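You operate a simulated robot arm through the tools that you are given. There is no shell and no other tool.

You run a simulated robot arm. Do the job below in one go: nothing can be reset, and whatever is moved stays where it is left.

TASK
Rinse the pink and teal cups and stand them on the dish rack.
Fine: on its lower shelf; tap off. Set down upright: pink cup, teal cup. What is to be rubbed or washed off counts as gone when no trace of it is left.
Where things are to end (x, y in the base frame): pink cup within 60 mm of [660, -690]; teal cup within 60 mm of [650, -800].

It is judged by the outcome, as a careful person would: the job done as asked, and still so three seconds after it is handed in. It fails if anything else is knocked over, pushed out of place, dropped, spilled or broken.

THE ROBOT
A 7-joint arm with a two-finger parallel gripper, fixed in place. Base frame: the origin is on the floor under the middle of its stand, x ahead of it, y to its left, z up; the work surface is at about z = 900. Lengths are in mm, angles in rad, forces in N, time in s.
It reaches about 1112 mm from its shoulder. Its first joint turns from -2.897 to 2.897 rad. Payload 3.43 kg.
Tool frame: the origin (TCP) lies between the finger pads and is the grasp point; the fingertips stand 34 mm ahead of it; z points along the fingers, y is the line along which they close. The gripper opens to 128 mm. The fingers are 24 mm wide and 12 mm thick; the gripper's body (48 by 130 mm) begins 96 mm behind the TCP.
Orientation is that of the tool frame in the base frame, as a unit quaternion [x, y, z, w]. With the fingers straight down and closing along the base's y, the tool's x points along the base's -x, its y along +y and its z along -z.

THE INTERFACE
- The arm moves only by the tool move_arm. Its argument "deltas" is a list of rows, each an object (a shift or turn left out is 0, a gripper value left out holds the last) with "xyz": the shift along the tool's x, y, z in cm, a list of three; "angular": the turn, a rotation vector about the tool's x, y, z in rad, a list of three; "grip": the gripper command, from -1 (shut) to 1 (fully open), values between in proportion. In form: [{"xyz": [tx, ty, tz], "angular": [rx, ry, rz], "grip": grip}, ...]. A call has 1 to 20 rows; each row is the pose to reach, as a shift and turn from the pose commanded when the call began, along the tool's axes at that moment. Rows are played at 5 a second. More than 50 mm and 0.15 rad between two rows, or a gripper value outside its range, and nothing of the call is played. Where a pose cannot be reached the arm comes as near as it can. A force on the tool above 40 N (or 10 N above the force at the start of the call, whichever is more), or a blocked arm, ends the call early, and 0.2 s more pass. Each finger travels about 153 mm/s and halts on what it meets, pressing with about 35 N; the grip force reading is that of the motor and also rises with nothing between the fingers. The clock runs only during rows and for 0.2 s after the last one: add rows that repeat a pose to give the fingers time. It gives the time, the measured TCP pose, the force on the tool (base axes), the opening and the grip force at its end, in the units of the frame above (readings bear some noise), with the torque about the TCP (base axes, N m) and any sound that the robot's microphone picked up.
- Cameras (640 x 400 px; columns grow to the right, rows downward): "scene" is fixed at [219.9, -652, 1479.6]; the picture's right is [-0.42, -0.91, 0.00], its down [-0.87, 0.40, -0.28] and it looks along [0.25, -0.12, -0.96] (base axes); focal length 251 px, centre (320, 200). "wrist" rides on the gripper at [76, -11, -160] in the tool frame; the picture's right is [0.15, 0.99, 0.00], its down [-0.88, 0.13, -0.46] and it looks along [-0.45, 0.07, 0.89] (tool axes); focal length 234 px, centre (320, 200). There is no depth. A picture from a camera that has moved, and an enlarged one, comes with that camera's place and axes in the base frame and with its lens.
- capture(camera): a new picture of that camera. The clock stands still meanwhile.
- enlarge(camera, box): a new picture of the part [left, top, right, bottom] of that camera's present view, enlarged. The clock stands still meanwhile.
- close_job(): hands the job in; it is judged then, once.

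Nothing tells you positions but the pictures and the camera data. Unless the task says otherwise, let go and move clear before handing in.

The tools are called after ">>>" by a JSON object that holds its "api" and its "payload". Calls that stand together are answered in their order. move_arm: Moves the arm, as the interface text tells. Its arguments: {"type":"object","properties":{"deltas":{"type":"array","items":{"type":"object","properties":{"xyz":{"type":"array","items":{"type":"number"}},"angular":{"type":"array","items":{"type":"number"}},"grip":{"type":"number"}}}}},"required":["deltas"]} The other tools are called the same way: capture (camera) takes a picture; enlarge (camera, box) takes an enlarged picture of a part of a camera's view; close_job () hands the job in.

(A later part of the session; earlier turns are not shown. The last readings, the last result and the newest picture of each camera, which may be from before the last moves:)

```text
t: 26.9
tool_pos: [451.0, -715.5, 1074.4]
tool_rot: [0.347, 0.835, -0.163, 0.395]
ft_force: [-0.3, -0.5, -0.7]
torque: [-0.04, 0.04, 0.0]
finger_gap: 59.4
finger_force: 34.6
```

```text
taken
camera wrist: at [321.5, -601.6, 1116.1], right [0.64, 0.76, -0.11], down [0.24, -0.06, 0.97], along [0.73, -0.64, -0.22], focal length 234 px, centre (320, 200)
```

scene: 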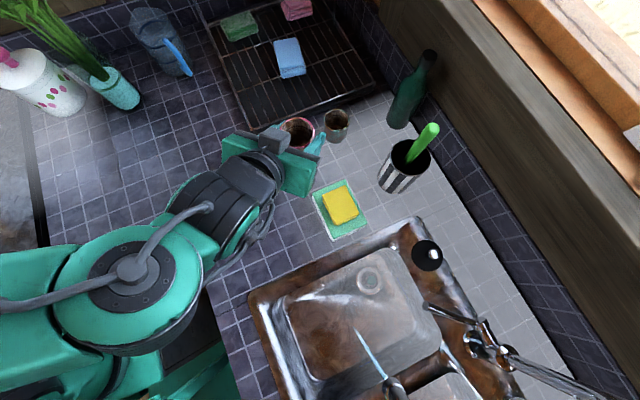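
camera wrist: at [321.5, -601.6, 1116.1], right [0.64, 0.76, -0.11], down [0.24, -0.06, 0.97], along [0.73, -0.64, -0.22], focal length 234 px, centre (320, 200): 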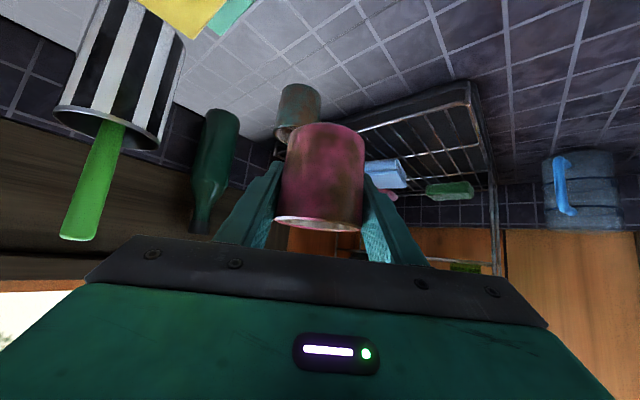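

The cup is in hand. I'll carry it toward the sink, staying clear of the sponge and turning the tool to face the tap from the arm side.

>>> {"api": "move_arm", "payload": {"deltas": [{"xyz": [2.74, -0.9, -2.43], "angular": [0.037, 0, 0.03]}, {"xyz": [5.47, -1.8, -4.85], "angular": [0.073, 0, 0.06]}, {"xyz": [8.2, -2.7, -7.28], "angular": [0.11, 0, 0.09]}, {"xyz": [10.94, -3.59, -9.71], "angular": [0.146, 0, 0.12]}, {"xyz": [13.68, -4.49, -12.13], "angular": [0.183, 0, 0.15]}, {"xyz": [16.41, -5.39, -14.56], "angular": [0.219, 0, 0.18]}, {"xyz": [18.64, -7.66, -16.02], "angular": [0.256, 0, 0.21]}, {"xyz": [20.87, -9.92, -17.48], "angular": [0.292, 0, 0.24]}, {"xyz": [23.1, -12.19, -18.94], "angular": [0.329, 0, 0.27]}, {"xyz": [25.33, -14.45, -20.4], "angular": [0.365, 0, 0.3]}, {"xyz": [27.56, -16.72, -21.86], "angular": [0.402, 0, 0.33]}, {"xyz": [27.56, -16.72, -21.86], "angular": [0.402, 0, 0.33]}]}}

>>> {"api": "capture", "payload": {"camera": "scene"}}

>>> {"api": "capture", "payload": {"camera": "wrist"}}

```text
t: 29.5
tool_pos: [87.8, -589.5, 1000.7]
tool_rot: [0.55, 0.718, -0.26, 0.339]
ft_force: [-0.8, 0.7, -1.5]
torque: [-0.01, 0.02, 0.0]
finger_gap: 59.4
finger_force: 34.8
```

```text
taken
```

scene: 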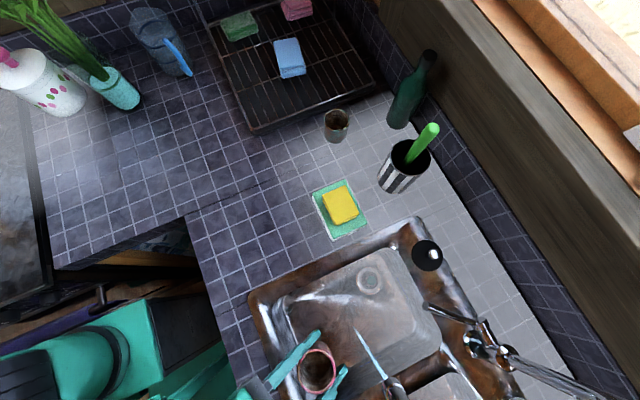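

```text
taken
camera wrist: at [32.1, -426.5, 1042.1], right [0.93, 0.35, -0.11], down [0.18, -0.17, 0.97], along [0.32, -0.92, -0.22], focal length 234 px, centre (320, 200)
```

wrist: 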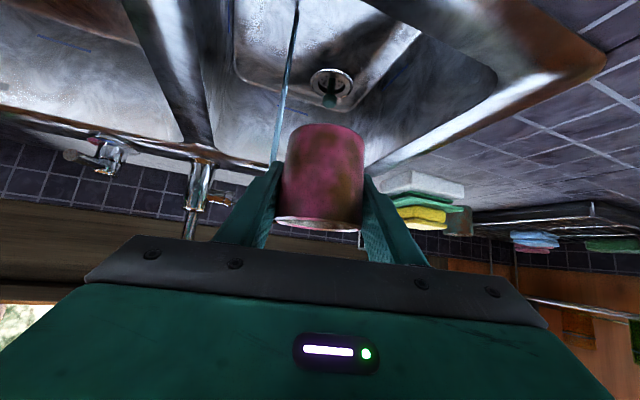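

I see the stream just beside the cup at (58,-675). I'll move the cup upright into the stream and hold for a moment.

>>> {"api": "move_arm", "payload": {"deltas": [{"xyz": [-0.4, -1.27, 2.09]}, {"xyz": [-0.8, -2.55, 4.18]}, {"xyz": [-1.2, -3.82, 6.28]}, {"xyz": [-1.6, -5.1, 8.37]}, {"xyz": [-1.6, -5.1, 8.37]}, {"xyz": [-1.6, -5.1, 8.37]}, {"xyz": [-1.6, -5.1, 8.37]}, {"xyz": [-1.6, -5.1, 8.37]}]}}

>>> {"api": "capture", "payload": {"camera": "scene"}}

>>> {"api": "capture", "payload": {"camera": "wrist"}}

```text
t: 31.3
tool_pos: [58.3, -676.5, 956.7]
tool_rot: [0.55, 0.718, -0.259, 0.339]
ft_force: [0.1, 0.1, -0.8]
torque: [-0.02, 0.03, -0.01]
finger_gap: 59.6
finger_force: 35.2
```

```text
taken
```

scene: 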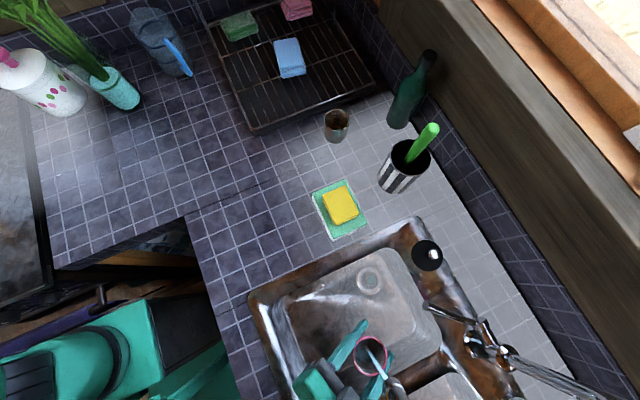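

```text
taken
camera wrist: at [1.9, -514.7, 1000.5], right [0.93, 0.35, -0.11], down [0.18, -0.17, 0.97], along [0.32, -0.92, -0.22], focal length 234 px, centre (320, 200)
```

wrist: 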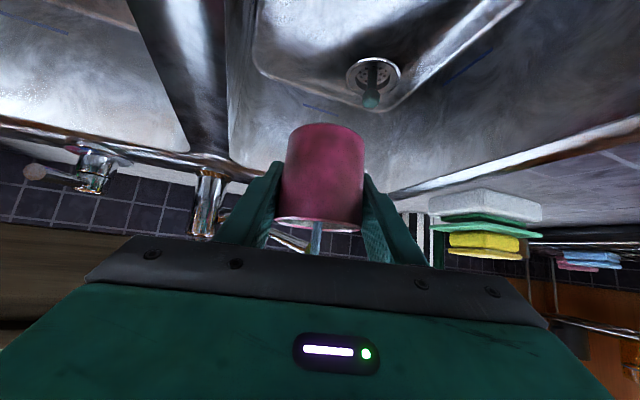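

>>> {"api": "enlarge", "payload": {"camera": "scene", "box": [310, 310, 440, 400]}}

>>> {"api": "enlarge", "payload": {"camera": "wrist", "box": [240, 100, 410, 270]}}

```text
4.44 times, centred on (375, 355) of scene
camera zoom: at [219.9, -652.0, 1479.6], right [-0.42, -0.91, 0.0], down [-0.87, 0.4, -0.28], along [0.25, -0.12, -0.96], focal length 1115 px, centre (76, -489)
```

zoom: 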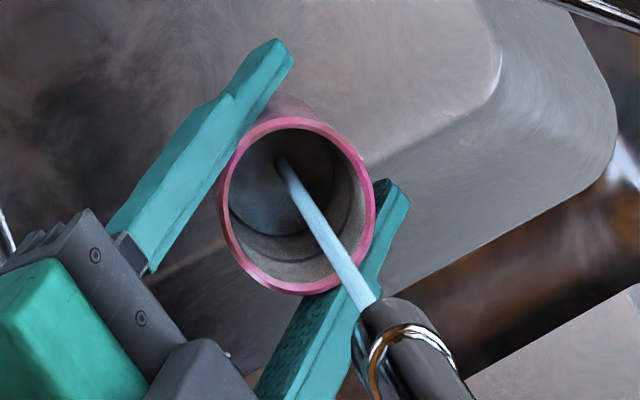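

```text
2.35 times, centred on (325, 185) of wrist
camera zoom: at [1.9, -514.7, 1000.5], right [0.93, 0.35, -0.11], down [0.18, -0.17, 0.97], along [0.32, -0.92, -0.22], focal length 551 px, centre (308, 235)
```

zoom: 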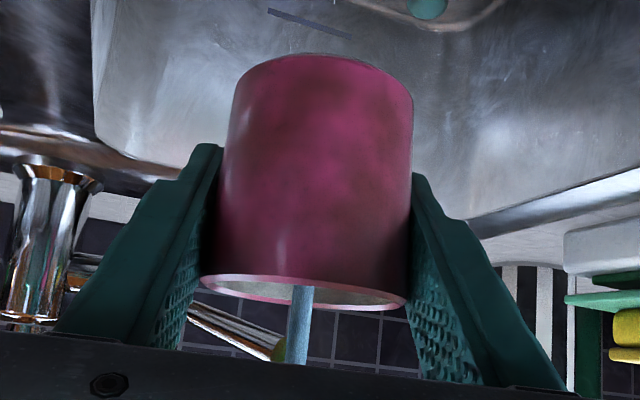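

The dirt is fading evenly while the stream fills the cup. I'll keep holding it there.

>>> {"api": "move_arm", "payload": {"deltas": [{}, {}, {}, {}, {}, {}, {}, {}, {}, {}, {}, {}, {}, {}, {}, {}, {}, {}, {}, {}]}}

>>> {"api": "enlarge", "payload": {"camera": "scene", "box": [310, 310, 440, 400]}}

>>> {"api": "enlarge", "payload": {"camera": "wrist", "box": [240, 100, 410, 270]}}

```text
t: 35.5
tool_pos: [58.7, -676.8, 957.1]
tool_rot: [0.55, 0.718, -0.26, 0.338]
ft_force: [1.0, 0.3, -2.7]
torque: [-0.02, 0.0, -0.03]
finger_gap: 59.4
finger_force: 35.2
```

```text
4.44 times, centred on (375, 355) of scene
camera zoom: at [219.9, -652.0, 1479.6], right [-0.42, -0.91, 0.0], down [-0.87, 0.4, -0.28], along [0.25, -0.12, -0.96], focal length 1115 px, centre (76, -489)
```

zoom: 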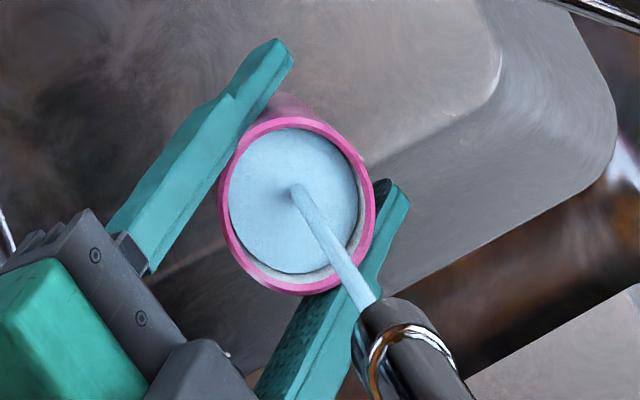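

```text
2.35 times, centred on (325, 185) of wrist
camera zoom: at [1.9, -514.7, 1000.4], right [0.93, 0.35, -0.11], down [0.18, -0.17, 0.97], along [0.32, -0.92, -0.22], focal length 551 px, centre (308, 235)
```

zoom: 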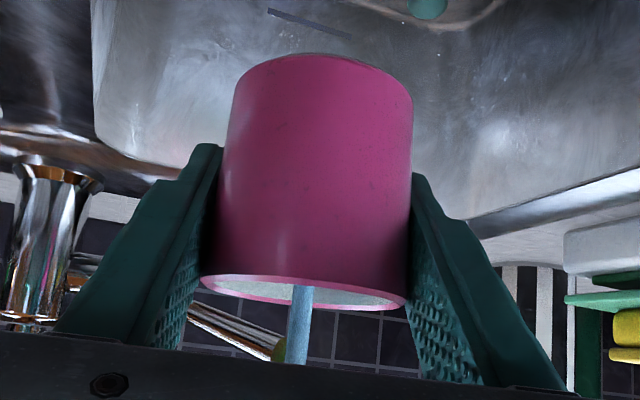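

The cup is full and looks nearly clean. I'll hold a little longer, then move out of the stream and pour it into the bowl.

>>> {"api": "move_arm", "payload": {"deltas": [{}, {}, {}, {}, {}, {}, {}, {}, {}, {}, {}, {}, {}, {}, {}]}}

>>> {"api": "enlarge", "payload": {"camera": "wrist", "box": [240, 100, 410, 270]}}

>>> {"api": "enlarge", "payload": {"camera": "scene", "box": [310, 310, 440, 400]}}

```text
t: 38.7
tool_pos: [57.6, -677.1, 956.8]
tool_rot: [0.551, 0.717, -0.26, 0.339]
ft_force: [0.8, 1.1, -2.5]
torque: [-0.03, 0.02, 0.0]
finger_gap: 59.4
finger_force: 35.4
```

```text
2.35 times, centred on (325, 185) of wrist
camera zoom: at [1.9, -514.7, 1000.4], right [0.93, 0.35, -0.11], down [0.18, -0.17, 0.97], along [0.32, -0.92, -0.22], focal length 551 px, centre (308, 235)
```

zoom: 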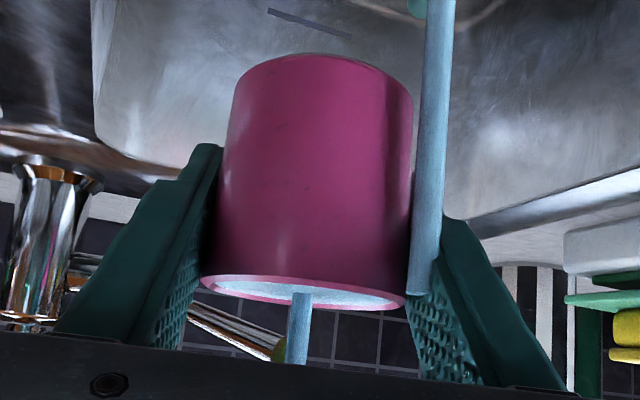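

```text
4.44 times, centred on (375, 355) of scene
camera zoom: at [219.9, -652.0, 1479.6], right [-0.42, -0.91, 0.0], down [-0.87, 0.4, -0.28], along [0.25, -0.12, -0.96], focal length 1115 px, centre (76, -489)
```

zoom: 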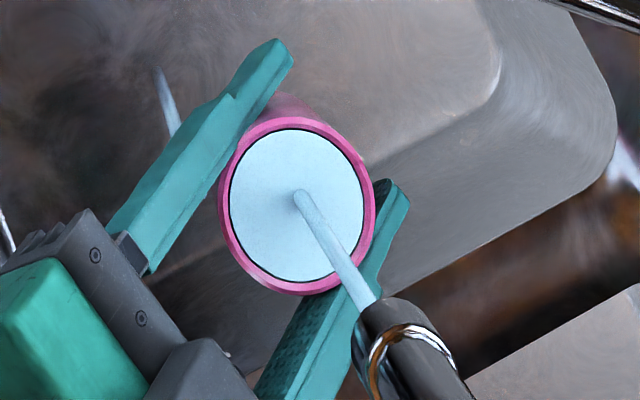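

>>> {"api": "move_arm", "payload": {"deltas": [{"xyz": [0.12, 1.2, -0.2]}, {"xyz": [0.2, 2.4, -0.4]}, {"xyz": [0.3, 3.7, -0.6]}, {"xyz": [0.4, 5.0, -0.85]}, {"xyz": [0.48, 6.2, -1.06]}, {"xyz": [0.48, 6.2, -1.06]}]}}

>>> {"api": "move_arm", "payload": {"deltas": [{"angular": [0, 0, -0.14]}, {"angular": [0, 0, -0.28]}, {"angular": [0, 0, -0.42]}, {"angular": [0, 0, -0.56]}, {"angular": [0, 0, -0.7]}, {"angular": [0, 0, -0.84]}, {"angular": [0, 0, -0.98]}, {"angular": [0, 0, -1.12]}, {"angular": [0, 0, -1.26]}, {"angular": [0, 0, -1.4]}, {"angular": [0, 0, -1.4]}]}}

>>> {"api": "capture", "payload": {"camera": "scene"}}

>>> {"api": "capture", "payload": {"camera": "wrist"}}

```text
t: 40.1
tool_pos: [114.3, -650.1, 960.4]
tool_rot: [0.55, 0.718, -0.26, 0.338]
ft_force: [0.3, 0.2, -2.4]
torque: [-0.03, 0.03, 0.02]
finger_gap: 59.2
finger_force: 34.9
```

```text
t: 42.5
tool_pos: [116.0, -648.5, 958.9]
tool_rot: [-0.043, 0.903, -0.417, 0.092]
ft_force: [0.0, 0.1, -1.5]
torque: [0.02, -0.07, 0.0]
finger_gap: 59.2
finger_force: 35.2
```

```text
taken
```

scene: 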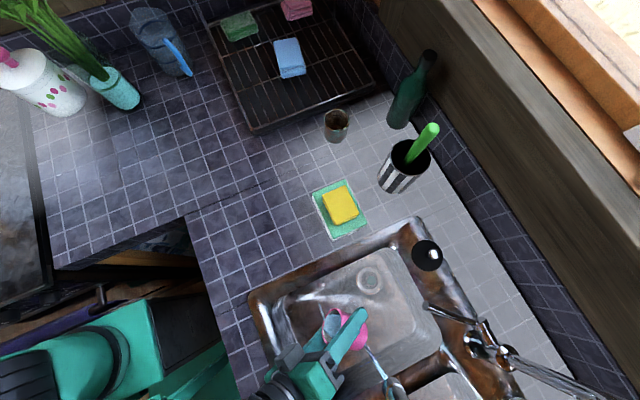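

```text
taken
camera wrist: at [9.3, -548.8, 1059.7], right [-0.14, 0.62, -0.77], down [0.77, 0.56, 0.31], along [0.62, -0.55, -0.56], focal length 234 px, centre (320, 200)
```

wrist: 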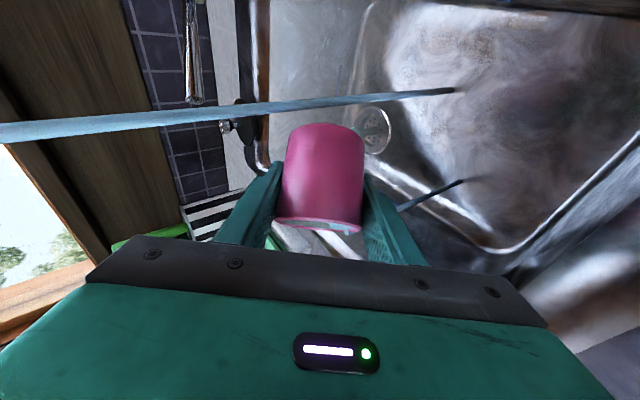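

The water is pouring into the bowl. I'll keep rolling to empty the cup fully.

>>> {"api": "move_arm", "payload": {"deltas": [{"angular": [0, 0, -0.14]}, {"angular": [0, 0, -0.28]}, {"angular": [0, 0, -0.42]}, {"angular": [0, 0, -0.56]}, {"angular": [0, 0, -0.7]}, {"angular": [0, 0, -0.84]}, {"angular": [0, 0, -0.98]}, {"angular": [0, 0, -1.12]}, {"angular": [0, 0, -1.26]}, {"angular": [0, 0, -1.4]}, {"angular": [0, 0, -1.4]}, {"angular": [0, 0, -1.4]}]}}

>>> {"api": "capture", "payload": {"camera": "scene"}}

>>> {"api": "capture", "payload": {"camera": "wrist"}}

```text
t: 45.1
tool_pos: [141.3, -706.3, 996.6]
tool_rot: [-0.613, 0.666, -0.376, -0.198]
ft_force: [0.8, 0.2, -2.0]
torque: [0.0, 0.01, 0.01]
finger_gap: 59.0
finger_force: 35.3
out of reach, approached as far as the arm can: row 8, 9, 10, 11, 12
```

```text
taken
```

scene: 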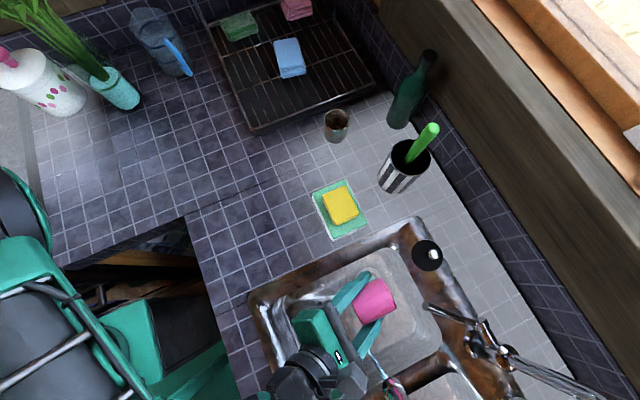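

```text
taken
camera wrist: at [106.3, -639.1, 1155.4], right [-0.98, -0.13, -0.15], down [-0.07, 0.92, -0.38], along [0.19, -0.36, -0.91], focal length 234 px, centre (320, 200)
```

wrist: 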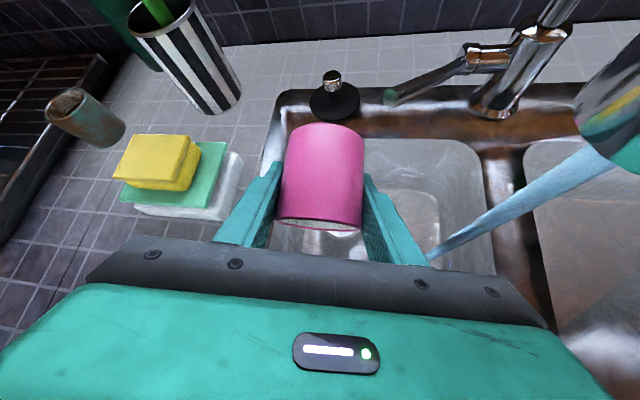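

The cup is tipped just past horizontal and draining. The arm hit its roll limit and drifted, so I'll back the roll off slightly to a reachable pose.

>>> {"api": "move_arm", "payload": {"deltas": [{"angular": [0, 0, 0.1]}, {"angular": [0, 0, 0.24]}, {"angular": [0, 0, 0.35]}, {"angular": [0, 0, 0.35]}]}}

>>> {"api": "capture", "payload": {"camera": "wrist"}}

>>> {"api": "capture", "payload": {"camera": "scene"}}

```text
t: 46.1
tool_pos: [140.5, -707.4, 995.9]
tool_rot: [-0.488, 0.761, -0.406, -0.129]
ft_force: [0.4, 0.1, -0.4]
torque: [0.0, 0.03, 0.01]
finger_gap: 59.3
finger_force: 34.7
```

```text
taken
camera wrist: at [80.9, -639.3, 1148.4], right [-0.91, 0.1, -0.4], down [0.23, 0.93, -0.3], along [0.34, -0.36, -0.87], focal length 234 px, centre (320, 200)
```

wrist: 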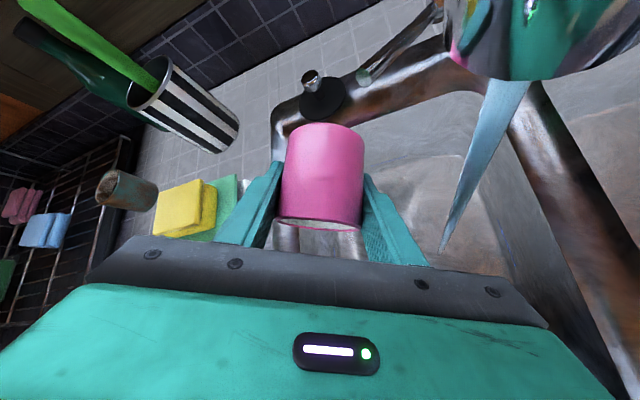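

```text
taken
```

scene: 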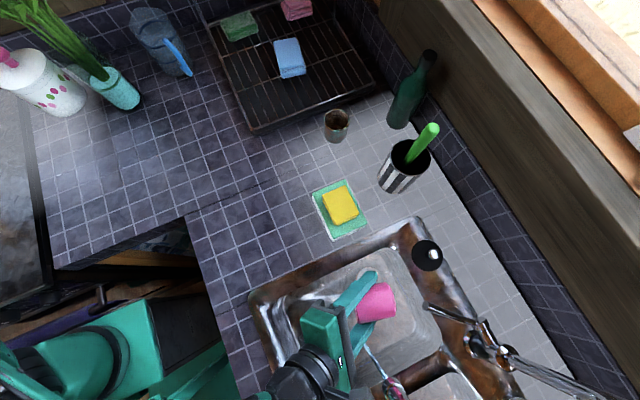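

The hand's camera is close to the spout, so I'll move away from it first and then roll the cup back upright over the bowl.

>>> {"api": "move_arm", "payload": {"deltas": [{"xyz": [-1.4, -0.24, -1.1]}, {"xyz": [-2.8, -0.48, -2.2]}, {"xyz": [-4.17, -0.72, -3.32]}, {"xyz": [-4.17, -0.72, -3.32], "angular": [0, 0, 0.14]}, {"xyz": [-4.17, -0.72, -3.32], "angular": [0, 0, 0.28]}, {"xyz": [-4.17, -0.72, -3.32], "angular": [0, 0, 0.42]}, {"xyz": [-4.17, -0.72, -3.32], "angular": [0, 0, 0.56]}, {"xyz": [-4.17, -0.72, -3.32], "angular": [0, 0, 0.7]}, {"xyz": [-4.17, -0.72, -3.32], "angular": [0, 0, 0.84]}, {"xyz": [-4.17, -0.72, -3.32], "angular": [0, 0, 0.98]}, {"xyz": [-4.17, -0.72, -3.32], "angular": [0, 0, 1.12]}, {"xyz": [-4.17, -0.72, -3.32], "angular": [0, 0, 1.26]}, {"xyz": [-4.17, -0.72, -3.32], "angular": [0, 0, 1.4]}, {"xyz": [-4.17, -0.72, -3.32], "angular": [0, 0, 1.54]}, {"xyz": [-4.17, -0.72, -3.32], "angular": [0, 0, 1.68]}, {"xyz": [-4.17, -0.72, -3.32], "angular": [0, 0, 1.82]}, {"xyz": [-4.17, -0.72, -3.32], "angular": [0, 0, 1.96]}, {"xyz": [-4.17, -0.72, -3.32], "angular": [0, 0, 2.1]}, {"xyz": [-4.17, -0.72, -3.32], "angular": [0, 0, 2.24]}, {"xyz": [-4.17, -0.72, -3.32], "angular": [0, 0, 2.38]}]}}

>>> {"api": "capture", "payload": {"camera": "scene"}}

>>> {"api": "capture", "payload": {"camera": "wrist"}}

```text
t: 50.3
tool_pos: [161.8, -656.9, 997.7]
tool_rot: [0.525, 0.736, -0.271, 0.33]
ft_force: [0.1, -0.5, -0.3]
torque: [0.02, -0.02, 0.0]
finger_gap: 59.4
finger_force: 35.2
```

```text
taken
```

scene: 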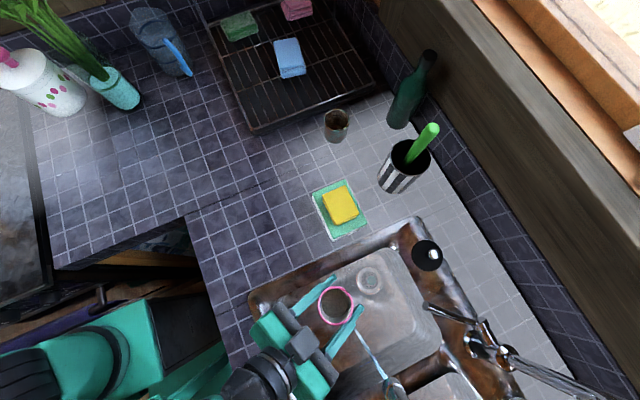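

```text
taken
camera wrist: at [100.1, -497.1, 1040.7], right [0.91, 0.39, -0.16], down [0.23, -0.14, 0.96], along [0.35, -0.91, -0.22], focal length 234 px, centre (320, 200)
```

wrist: 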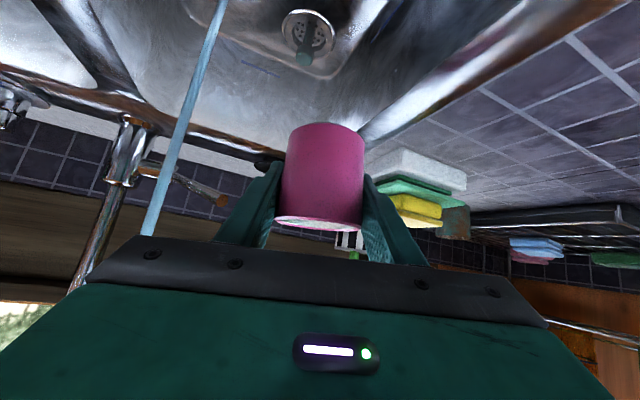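

>>> {"api": "enlarge", "payload": {"camera": "scene", "box": [290, 270, 390, 340]}}

>>> {"api": "enlarge", "payload": {"camera": "wrist", "box": [250, 110, 390, 240]}}

```text
5.71 times, centred on (340, 305) of scene
camera zoom: at [219.9, -652.0, 1479.6], right [-0.42, -0.91, 0.0], down [-0.87, 0.4, -0.28], along [0.25, -0.12, -0.96], focal length 1434 px, centre (206, -400)
```

zoom: 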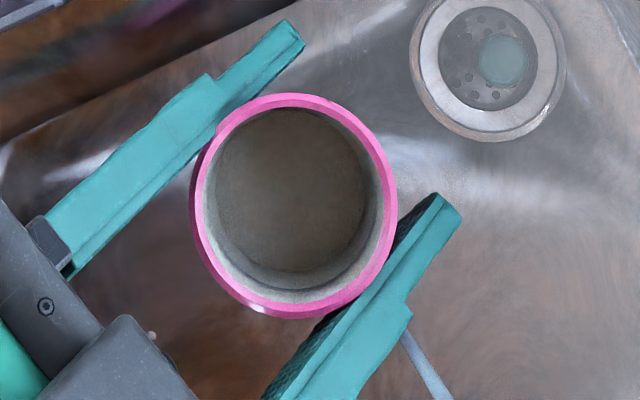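

```text
3.08 times, centred on (320, 175) of wrist
camera zoom: at [100.1, -497.1, 1040.7], right [0.91, 0.39, -0.16], down [0.23, -0.14, 0.96], along [0.35, -0.91, -0.22], focal length 720 px, centre (320, 277)
```

zoom: 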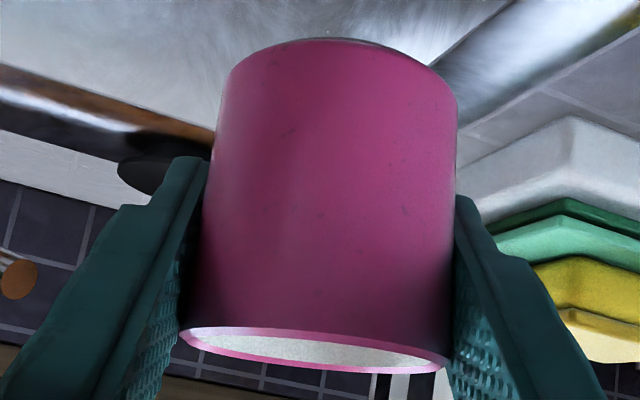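

The cup is empty and mostly clean, but I see faint specks outside and a slight brown tint inside. I'll put it back under the stream for longer to be safe.

>>> {"api": "move_arm", "payload": {"deltas": [{"xyz": [1.1, -2.56, 0.48], "angular": [0, 0, 0.017]}, {"xyz": [2.2, -5.12, 0.96], "angular": [0, 0, 0.034]}, {"xyz": [3.3, -7.7, 1.43], "angular": [0, 0, 0.051]}, {"xyz": [4.4, -10.25, 1.91], "angular": [0, 0, 0.068]}, {"xyz": [4.4, -10.25, 1.91], "angular": [0, 0, 0.068]}, {"xyz": [4.4, -10.25, 1.91], "angular": [0, 0, 0.068]}, {"xyz": [4.4, -10.25, 1.91], "angular": [0, 0, 0.068]}, {"xyz": [4.4, -10.25, 1.91], "angular": [0, 0, 0.068]}, {"xyz": [4.4, -10.25, 1.91], "angular": [0, 0, 0.068]}, {"xyz": [4.4, -10.25, 1.91], "angular": [0, 0, 0.068]}, {"xyz": [4.4, -10.25, 1.91], "angular": [0, 0, 0.068]}, {"xyz": [4.4, -10.25, 1.91], "angular": [0, 0, 0.068]}, {"xyz": [4.4, -10.25, 1.91], "angular": [0, 0, 0.068]}, {"xyz": [4.4, -10.25, 1.91], "angular": [0, 0, 0.068]}]}}

>>> {"api": "enlarge", "payload": {"camera": "scene", "box": [310, 310, 440, 400]}}

>>> {"api": "enlarge", "payload": {"camera": "wrist", "box": [250, 110, 390, 240]}}

```text
t: 53.3
tool_pos: [53.1, -678.0, 957.9]
tool_rot: [0.549, 0.718, -0.26, 0.339]
ft_force: [-0.6, 0.5, -1.3]
torque: [-0.01, 0.0, -0.03]
finger_gap: 58.9
finger_force: 35.0
```

```text
4.44 times, centred on (375, 355) of scene
camera zoom: at [219.9, -652.0, 1479.6], right [-0.42, -0.91, 0.0], down [-0.87, 0.4, -0.28], along [0.25, -0.12, -0.96], focal length 1115 px, centre (76, -489)
```

zoom: 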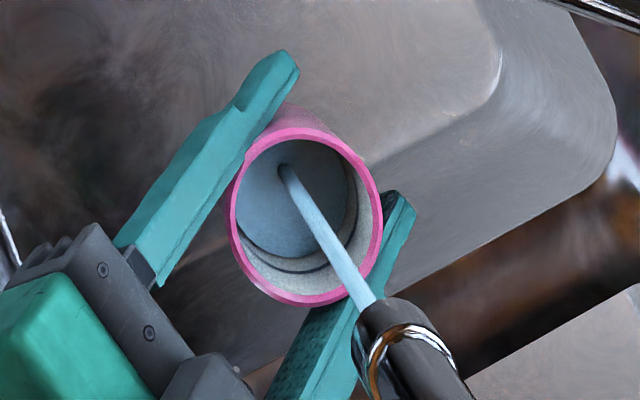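

```text
3.08 times, centred on (320, 175) of wrist
camera zoom: at [-3.5, -515.2, 999.7], right [0.93, 0.35, -0.11], down [0.18, -0.17, 0.97], along [0.32, -0.92, -0.22], focal length 720 px, centre (320, 277)
```

zoom: 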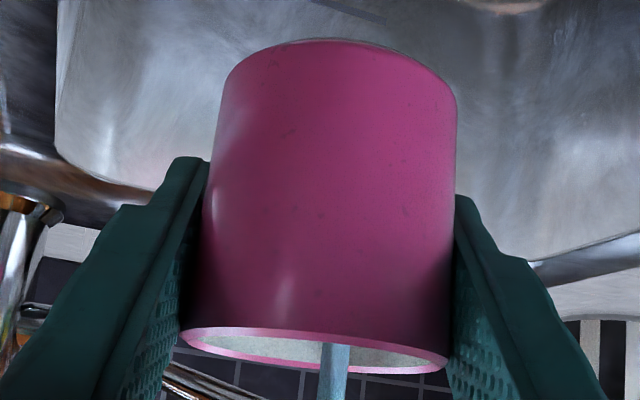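

>>> {"api": "move_arm", "payload": {"deltas": [{}, {}, {}, {}, {}, {}, {}, {}, {}, {}, {}, {}, {}, {}, {}, {}, {}, {}, {}, {}]}}

>>> {"api": "enlarge", "payload": {"camera": "wrist", "box": [250, 110, 390, 240]}}

>>> {"api": "enlarge", "payload": {"camera": "scene", "box": [310, 310, 440, 400]}}

```text
t: 57.5
tool_pos: [51.9, -677.8, 956.4]
tool_rot: [0.55, 0.718, -0.259, 0.338]
ft_force: [-0.1, -0.1, -3.7]
torque: [-0.02, -0.01, -0.04]
finger_gap: 59.5
finger_force: 34.8
```

```text
3.08 times, centred on (320, 175) of wrist
camera zoom: at [-3.5, -515.3, 999.7], right [0.93, 0.35, -0.11], down [0.18, -0.17, 0.97], along [0.32, -0.92, -0.22], focal length 720 px, centre (320, 277)
```

zoom: 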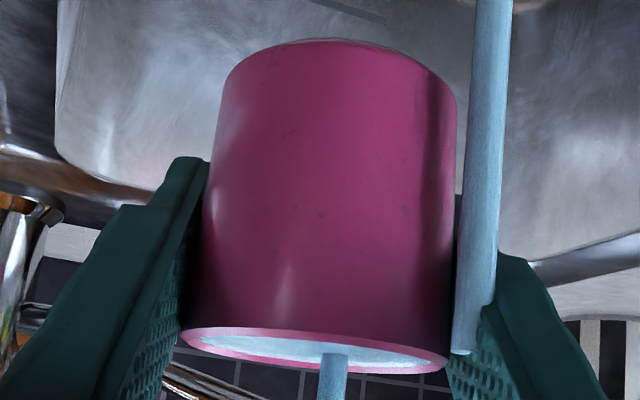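

```text
4.44 times, centred on (375, 355) of scene
camera zoom: at [219.9, -652.0, 1479.6], right [-0.42, -0.91, 0.0], down [-0.87, 0.4, -0.28], along [0.25, -0.12, -0.96], focal length 1115 px, centre (76, -489)
```

zoom: 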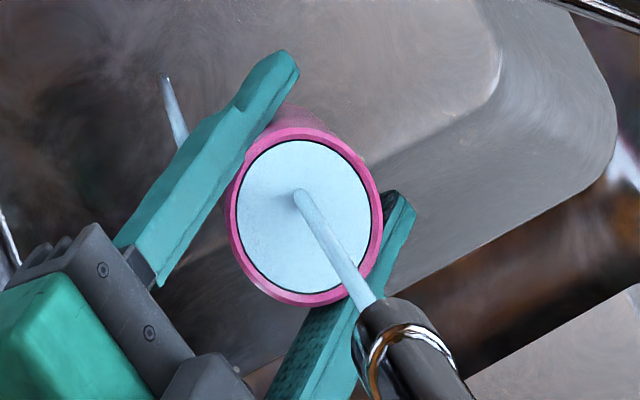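

The specks don't change, so they are part of the cup's texture and it is clean. I'll move it aside, pitch up a bit and roll to pour it out.

>>> {"api": "move_arm", "payload": {"deltas": [{"xyz": [-0.4, 1.1, -0.6], "angular": [0, -0.05, 0]}, {"xyz": [-0.9, 2.3, -1.2], "angular": [0, -0.1, 0]}, {"xyz": [-1.35, 3.4, -1.8], "angular": [0, -0.15, 0]}, {"xyz": [-1.8, 4.5, -2.4], "angular": [0, -0.2, 0]}, {"xyz": [-2.3, 5.7, -3.0], "angular": [0, -0.27, 0]}, {"xyz": [-2.69, 6.81, -3.6], "angular": [0, -0.34, 0]}, {"xyz": [-2.69, 6.81, -3.6], "angular": [0, -0.34, 0]}]}}

>>> {"api": "move_arm", "payload": {"deltas": [{"angular": [0, 0, -0.14]}, {"angular": [0, 0, -0.28]}, {"angular": [0, 0, -0.42]}, {"angular": [0, 0, -0.56]}, {"angular": [0, 0, -0.7]}, {"angular": [0, 0, -0.84]}, {"angular": [0, 0, -0.98]}, {"angular": [0, 0, -1.12]}, {"angular": [0, 0, -1.26]}, {"angular": [0, 0, -1.4]}, {"angular": [0, 0, -1.54]}, {"angular": [0, 0, -1.68]}, {"angular": [0, 0, -1.82]}, {"angular": [0, 0, -1.96]}, {"angular": [0, 0, -2.1]}, {"angular": [0, 0, -2.24]}, {"angular": [0, 0, -2.24]}, {"angular": [0, 0, -2.24]}]}}

>>> {"api": "capture", "payload": {"camera": "scene"}}

>>> {"api": "capture", "payload": {"camera": "wrist"}}

```text
t: 59.1
tool_pos: [118.4, -649.1, 1000.5]
tool_rot: [0.496, 0.651, -0.348, 0.456]
ft_force: [0.1, 0.2, -2.2]
torque: [0.02, -0.01, -0.01]
finger_gap: 59.1
finger_force: 34.9
```

```text
t: 62.9
tool_pos: [120.1, -648.5, 1000.4]
tool_rot: [-0.368, 0.733, -0.561, -0.116]
ft_force: [-1.0, 0.2, -0.7]
torque: [0.0, 0.03, 0.02]
finger_gap: 59.1
finger_force: 34.9
out of reach, approached as far as the arm can: row 16
```

```text
taken
```

scene: 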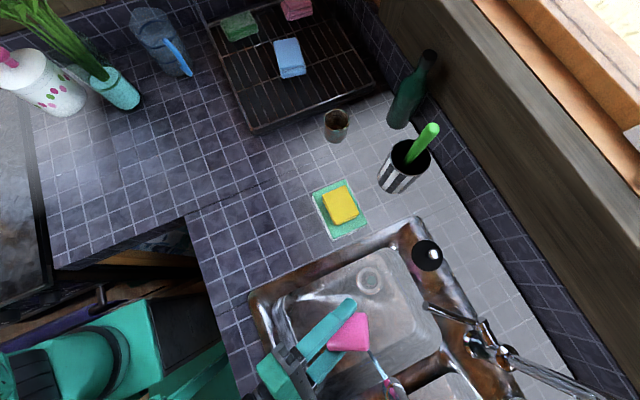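

```text
taken
camera wrist: at [35.8, -537.0, 1108.0], right [-0.76, 0.04, -0.64], down [0.42, 0.79, -0.45], along [0.49, -0.62, -0.62], focal length 234 px, centre (320, 200)
```

wrist: 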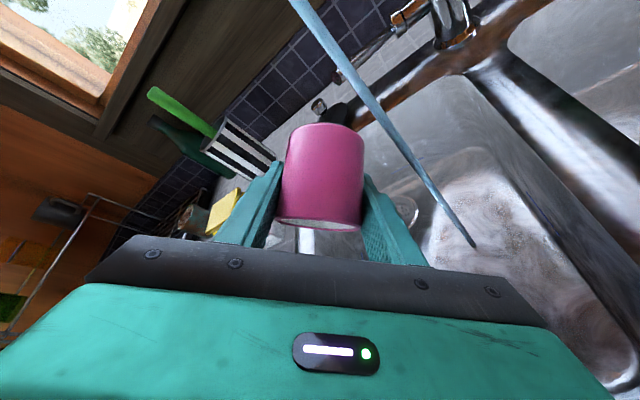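

The cup has been poured out and its mouth is below horizontal. I'll roll it back upright and restore the original tilt.

>>> {"api": "move_arm", "payload": {"deltas": [{"angular": [0, 0, 0.14]}, {"angular": [0, 0, 0.28]}, {"angular": [0, 0, 0.42]}, {"angular": [0, 0, 0.56]}, {"angular": [0, 0, 0.7]}, {"angular": [0, 0, 0.84]}, {"angular": [0, 0, 0.98]}, {"angular": [0, 0, 1.12]}, {"angular": [0, 0, 1.26]}, {"angular": [0, 0, 1.4]}, {"angular": [0, 0, 1.54]}, {"angular": [0, 0, 1.68]}, {"angular": [0, 0, 1.82]}, {"angular": [0, 0, 1.96]}, {"angular": [0, 0, 2.1]}, {"angular": [0, 0, 2.24]}, {"angular": [0, 0, 2.24]}]}}

>>> {"api": "move_arm", "payload": {"deltas": [{"angular": [0, 0.1, 0]}, {"angular": [0, 0.2, 0]}, {"angular": [0, 0.3, 0]}, {"angular": [0, 0.345, 0]}, {"angular": [0, 0.345, 0]}]}}

>>> {"api": "enlarge", "payload": {"camera": "scene", "box": [290, 290, 410, 370]}}

>>> {"api": "capture", "payload": {"camera": "wrist"}}

```text
t: 66.5
tool_pos: [119.7, -647.0, 999.0]
tool_rot: [0.498, 0.651, -0.348, 0.455]
ft_force: [0.3, -0.1, -1.0]
torque: [0.04, 0.0, -0.03]
finger_gap: 59.2
finger_force: 35.6
```

```text
t: 67.7
tool_pos: [119.1, -649.6, 1001.1]
tool_rot: [0.55, 0.719, -0.258, 0.337]
ft_force: [-0.7, -0.1, -1.3]
torque: [0.01, -0.03, 0.02]
finger_gap: 59.1
finger_force: 35.2
```

```text
5.00 times, centred on (350, 330) of scene
camera zoom: at [219.9, -652.0, 1479.6], right [-0.42, -0.91, 0.0], down [-0.87, 0.4, -0.28], along [0.25, -0.12, -0.96], focal length 1254 px, centre (170, -450)
```

zoom: 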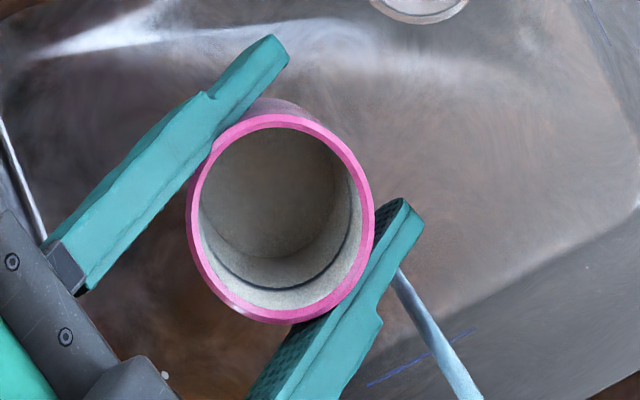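

```text
taken
camera wrist: at [63.1, -486.6, 1043.9], right [0.93, 0.35, -0.11], down [0.18, -0.17, 0.97], along [0.32, -0.92, -0.22], focal length 234 px, centre (320, 200)
```

wrist: 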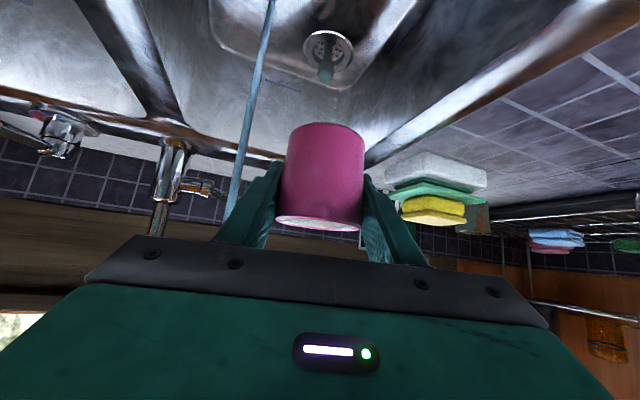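

The inside now looks clean and empty. I'll carry the pink cup to a point above the rack near (655,-695).

>>> {"api": "move_arm", "payload": {"deltas": [{"xyz": [-1.7, 3.54, -0.43], "angular": [-0.029, 0, -0.024]}, {"xyz": [-3.39, 7.09, -0.86], "angular": [-0.057, 0, -0.047]}, {"xyz": [-5.09, 10.63, -1.3], "angular": [-0.086, 0, -0.071]}, {"xyz": [-6.78, 14.18, -1.73], "angular": [-0.114, 0, -0.095]}, {"xyz": [-8.48, 17.72, -2.16], "angular": [-0.143, 0, -0.119]}, {"xyz": [-9.56, 21.37, -0.95], "angular": [-0.171, 0, -0.142]}, {"xyz": [-10.64, 25.01, 0.26], "angular": [-0.2, 0, -0.166]}, {"xyz": [-11.72, 28.66, 1.47], "angular": [-0.228, 0, -0.19]}, {"xyz": [-12.8, 32.3, 2.68], "angular": [-0.257, 0, -0.214]}, {"xyz": [-13.88, 35.95, 3.89], "angular": [-0.285, 0, -0.237]}, {"xyz": [-14.95, 39.6, 5.1], "angular": [-0.314, 0, -0.261]}, {"xyz": [-16.03, 43.24, 6.31], "angular": [-0.343, 0, -0.285]}, {"xyz": [-17.11, 46.89, 7.52], "angular": [-0.371, 0, -0.309]}, {"xyz": [-18.19, 50.53, 8.73], "angular": [-0.4, 0, -0.332]}, {"xyz": [-18.19, 50.53, 8.73], "angular": [-0.4, 0, -0.332]}]}}

>>> {"api": "capture", "payload": {"camera": "scene"}}

>>> {"api": "capture", "payload": {"camera": "wrist"}}

```text
t: 70.9
tool_pos: [653.8, -690.5, 1083.0]
tool_rot: [0.346, 0.836, -0.163, 0.393]
ft_force: [-0.7, 0.3, -1.9]
torque: [-0.01, -0.01, -0.01]
finger_gap: 59.1
finger_force: 35.1
```

```text
taken
```

scene: 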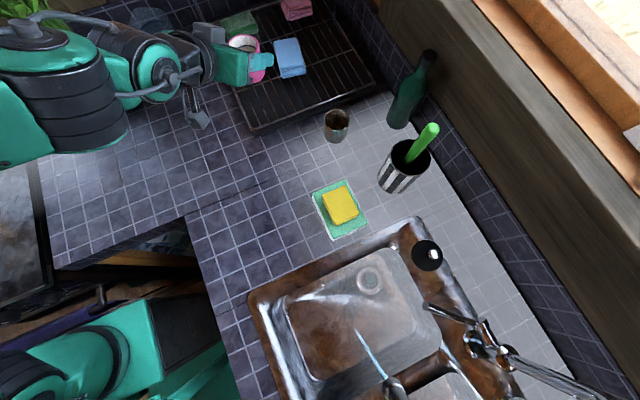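

```text
taken
camera wrist: at [524.2, -579.0, 1126.8], right [0.63, 0.77, -0.11], down [0.24, -0.06, 0.97], along [0.73, -0.64, -0.22], focal length 234 px, centre (320, 200)
```

wrist: 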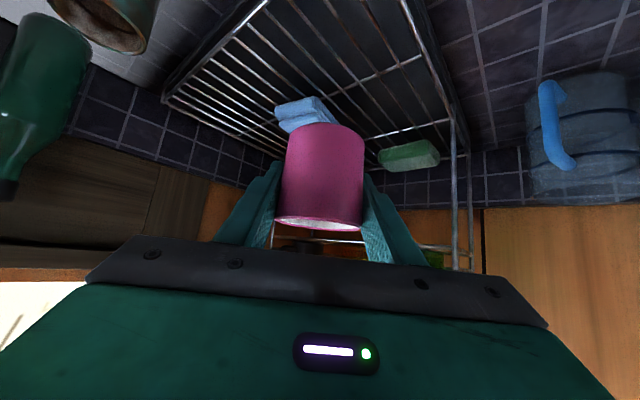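

>>> {"api": "enlarge", "payload": {"camera": "wrist", "box": [150, 0, 480, 206]}}

>>> {"api": "enlarge", "payload": {"camera": "scene", "box": [190, 0, 350, 140]}}

```text
1.94 times, centred on (315, 103) of wrist
camera zoom: at [524.2, -579.0, 1126.8], right [0.63, 0.77, -0.11], down [0.24, -0.06, 0.97], along [0.73, -0.64, -0.22], focal length 454 px, centre (330, 388)
```

zoom: 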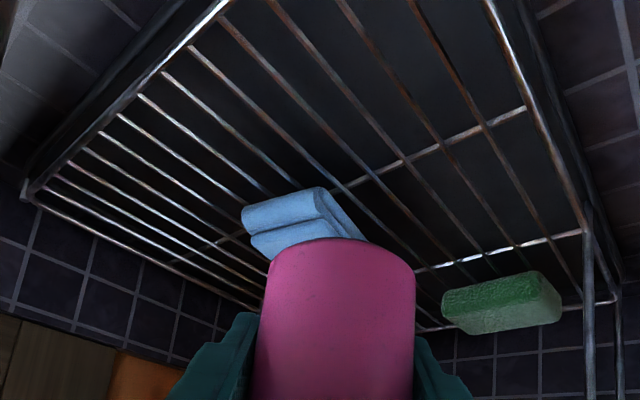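

```text
2.86 times, centred on (270, 70) of scene
camera zoom: at [219.9, -652.0, 1479.6], right [-0.42, -0.91, 0.0], down [-0.87, 0.4, -0.28], along [0.25, -0.12, -0.96], focal length 717 px, centre (463, 571)
```

zoom: 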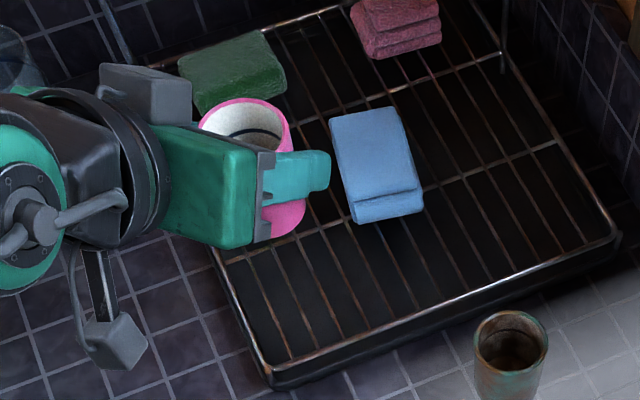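

The cup is over the rack at (654,-690). I'll lower it most of the way, then feel for the shelf.

>>> {"api": "move_arm", "payload": {"deltas": [{"xyz": [1.93, 0, 1.59]}, {"xyz": [3.86, 0, 3.18]}, {"xyz": [5.41, 0, 4.45]}, {"xyz": [6.41, 0, 5.27]}, {"xyz": [6.41, 0, 5.27]}]}}

>>> {"api": "capture", "payload": {"camera": "wrist"}}

>>> {"api": "enlarge", "payload": {"camera": "scene", "box": [190, 0, 350, 140]}}

```text
t: 72.1
tool_pos: [653.5, -692.6, 1001.5]
tool_rot: [0.346, 0.837, -0.162, 0.392]
ft_force: [0.4, -0.3, -0.4]
torque: [0.0, 0.03, 0.0]
finger_gap: 59.0
finger_force: 34.8
```

```text
taken
camera wrist: at [524.3, -580.7, 1044.9], right [0.63, 0.77, -0.11], down [0.24, -0.06, 0.97], along [0.73, -0.64, -0.22], focal length 234 px, centre (320, 200)
```

wrist: 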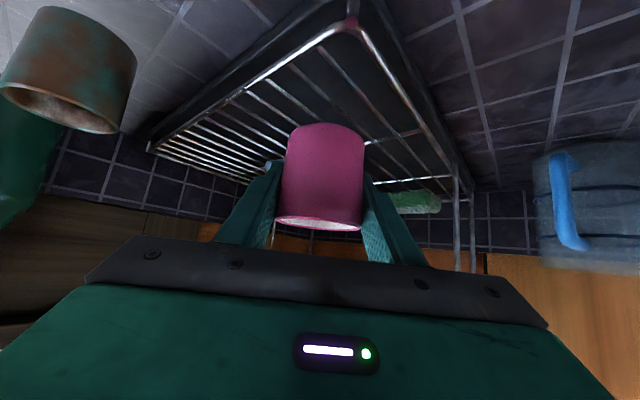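

```text
2.86 times, centred on (270, 70) of scene
camera zoom: at [219.9, -652.0, 1479.6], right [-0.42, -0.91, 0.0], down [-0.87, 0.4, -0.28], along [0.25, -0.12, -0.96], focal length 717 px, centre (463, 571)
```

zoom: 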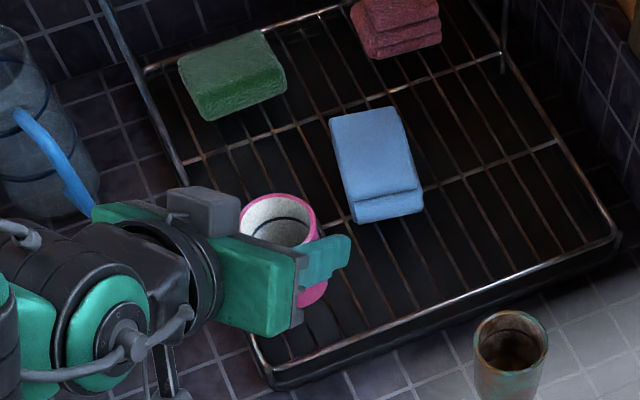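

>>> {"api": "move_arm", "payload": {"deltas": [{"xyz": [0.31, 0, 0.25]}, {"xyz": [0.62, 0, 0.51]}, {"xyz": [0.85, 0, 0.7]}, {"xyz": [0.85, 0, 0.7]}]}}

>>> {"api": "enlarge", "payload": {"camera": "wrist", "box": [220, 60, 420, 240]}}

```text
t: 73.1
tool_pos: [654.4, -693.0, 988.8]
tool_rot: [0.346, 0.837, -0.162, 0.392]
ft_force: [1.0, -0.1, -0.8]
torque: [0.02, -0.01, -0.02]
finger_gap: 59.1
finger_force: 35.0
```

```text
2.22 times, centred on (320, 150) of wrist
camera zoom: at [525.9, -580.3, 1032.9], right [0.63, 0.77, -0.11], down [0.24, -0.06, 0.97], along [0.73, -0.64, -0.22], focal length 520 px, centre (320, 311)
```

zoom: 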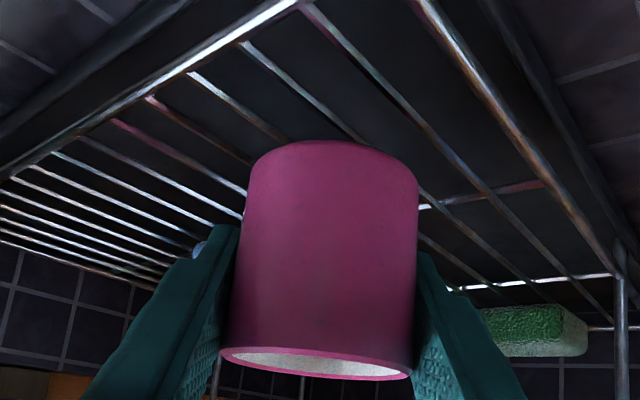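

>>> {"api": "move_arm", "payload": {"deltas": [{"xyz": [0.15, 0, 0.13]}, {"xyz": [0.31, 0, 0.25]}, {"xyz": [0.31, 0, 0.25]}]}}

>>> {"api": "move_arm", "payload": {"deltas": [{"xyz": [0.15, 0, 0.13]}, {"xyz": [0.23, 0, 0.19]}, {"xyz": [0.23, 0, 0.19]}]}}

>>> {"api": "enlarge", "payload": {"camera": "wrist", "box": [220, 60, 420, 240]}}

```text
t: 73.9
tool_pos: [653.9, -692.9, 984.4]
tool_rot: [0.346, 0.837, -0.161, 0.392]
ft_force: [-0.5, -0.6, -1.7]
torque: [-0.02, 0.0, 0.01]
finger_gap: 58.9
finger_force: 35.1
```

```text
t: 74.7
tool_pos: [654.3, -693.8, 981.5]
tool_rot: [0.346, 0.837, -0.162, 0.392]
ft_force: [0.7, 0.0, -1.9]
torque: [-0.01, 0.0, 0.03]
finger_gap: 59.2
finger_force: 35.1
```

```text
2.22 times, centred on (320, 150) of wrist
camera zoom: at [525.7, -580.2, 1025.9], right [0.63, 0.77, -0.11], down [0.24, -0.06, 0.97], along [0.73, -0.64, -0.22], focal length 520 px, centre (320, 311)
```

zoom: 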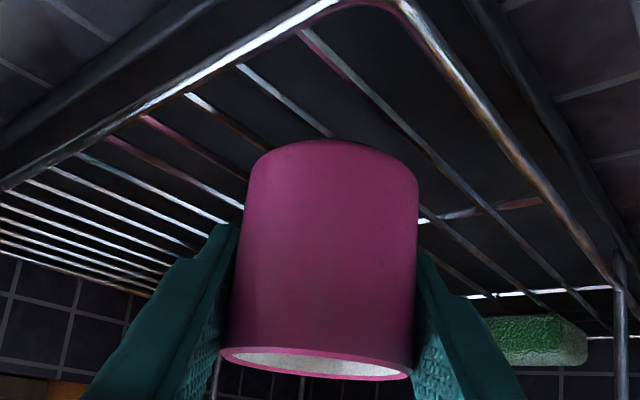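

>>> {"api": "move_arm", "payload": {"deltas": [{"xyz": [0.12, 0, 0.1]}, {"xyz": [0.23, 0, 0.19]}, {"xyz": [0.31, 0, 0.25]}, {"xyz": [0.31, 0, 0.25]}]}}

>>> {"api": "enlarge", "payload": {"camera": "wrist", "box": [220, 60, 420, 240]}}

```text
t: 75.7
tool_pos: [653.5, -691.9, 978.6]
tool_rot: [0.346, 0.837, -0.162, 0.392]
ft_force: [0.4, 0.0, -1.6]
torque: [0.01, 0.0, 0.02]
finger_gap: 58.8
finger_force: 35.1
```

```text
2.22 times, centred on (320, 150) of wrist
camera zoom: at [525.1, -579.7, 1021.7], right [0.63, 0.77, -0.11], down [0.24, -0.06, 0.97], along [0.73, -0.64, -0.22], focal length 520 px, centre (320, 311)
```

zoom: 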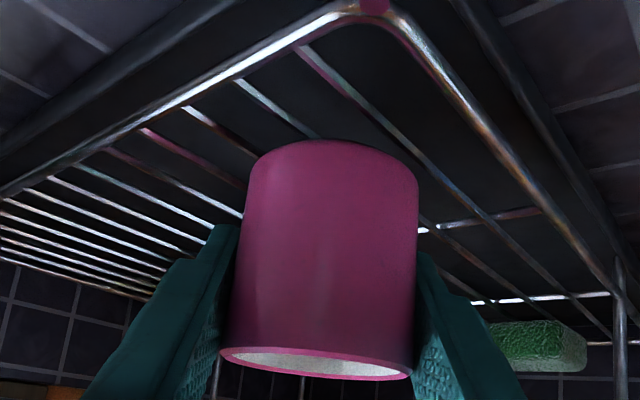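

>>> {"api": "move_arm", "payload": {"deltas": [{"xyz": [0.12, 0, 0.1]}, {"xyz": [0.23, 0, 0.19]}, {"xyz": [0.31, 0, 0.25]}, {"xyz": [0.31, 0, 0.25]}]}}

>>> {"api": "move_arm", "payload": {"deltas": [{"xyz": [0.08, 0, 0.06]}, {"xyz": [0.16, 0, 0.13]}, {"xyz": [0.23, 0, 0.19]}, {"xyz": [0.23, 0, 0.19]}]}}

```text
t: 76.7
tool_pos: [655.2, -691.5, 974.3]
tool_rot: [0.347, 0.836, -0.163, 0.393]
ft_force: [1.2, 0.0, -0.4]
torque: [-0.01, -0.05, -0.01]
finger_gap: 59.1
finger_force: 34.7
```

```text
t: 77.7
tool_pos: [654.7, -692.7, 974.2]
tool_rot: [0.346, 0.836, -0.164, 0.394]
ft_force: [1.8, -3.4, 22.2]
torque: [0.12, -0.21, 0.02]
finger_gap: 59.0
finger_force: 34.9
```

The cup touched the shelf (22 N). I'll ease the press slightly and then release.

>>> {"api": "move_arm", "payload": {"deltas": [{"xyz": [-0.08, 0, -0.06]}, {"xyz": [-0.16, 0, -0.13]}, {"xyz": [-0.16, 0, -0.13]}]}}

>>> {"api": "enlarge", "payload": {"camera": "wrist", "box": [220, 60, 420, 240]}}

```text
t: 78.5
tool_pos: [653.6, -693.3, 974.3]
tool_rot: [0.347, 0.836, -0.163, 0.392]
ft_force: [-2.2, -3.3, 18.4]
torque: [0.12, -0.22, -0.03]
finger_gap: 59.2
finger_force: 35.0
```

```text
2.22 times, centred on (320, 150) of wrist
camera zoom: at [525.4, -579.7, 1017.8], right [0.63, 0.76, -0.11], down [0.24, -0.06, 0.97], along [0.73, -0.64, -0.22], focal length 520 px, centre (320, 311)
```

zoom: 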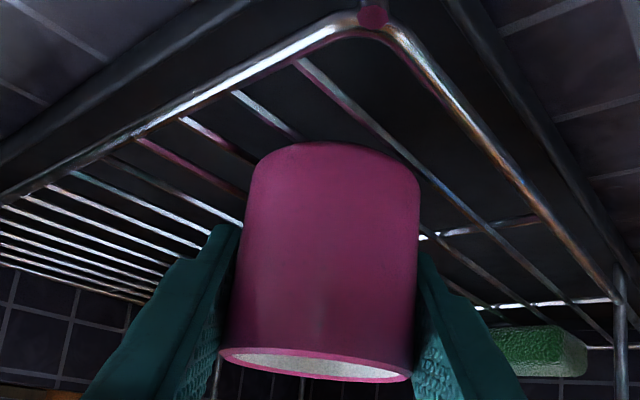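

>>> {"api": "move_arm", "payload": {"deltas": [{"xyz": [-0.08, 0, -0.06]}, {"xyz": [-0.16, 0, -0.13]}, {"xyz": [-0.16, 0, -0.13]}]}}

```text
t: 79.3
tool_pos: [655.0, -692.6, 974.5]
tool_rot: [0.348, 0.837, -0.163, 0.39]
ft_force: [-1.0, -1.5, 4.3]
torque: [-0.14, 0.02, -0.04]
finger_gap: 59.2
finger_force: 35.6
```

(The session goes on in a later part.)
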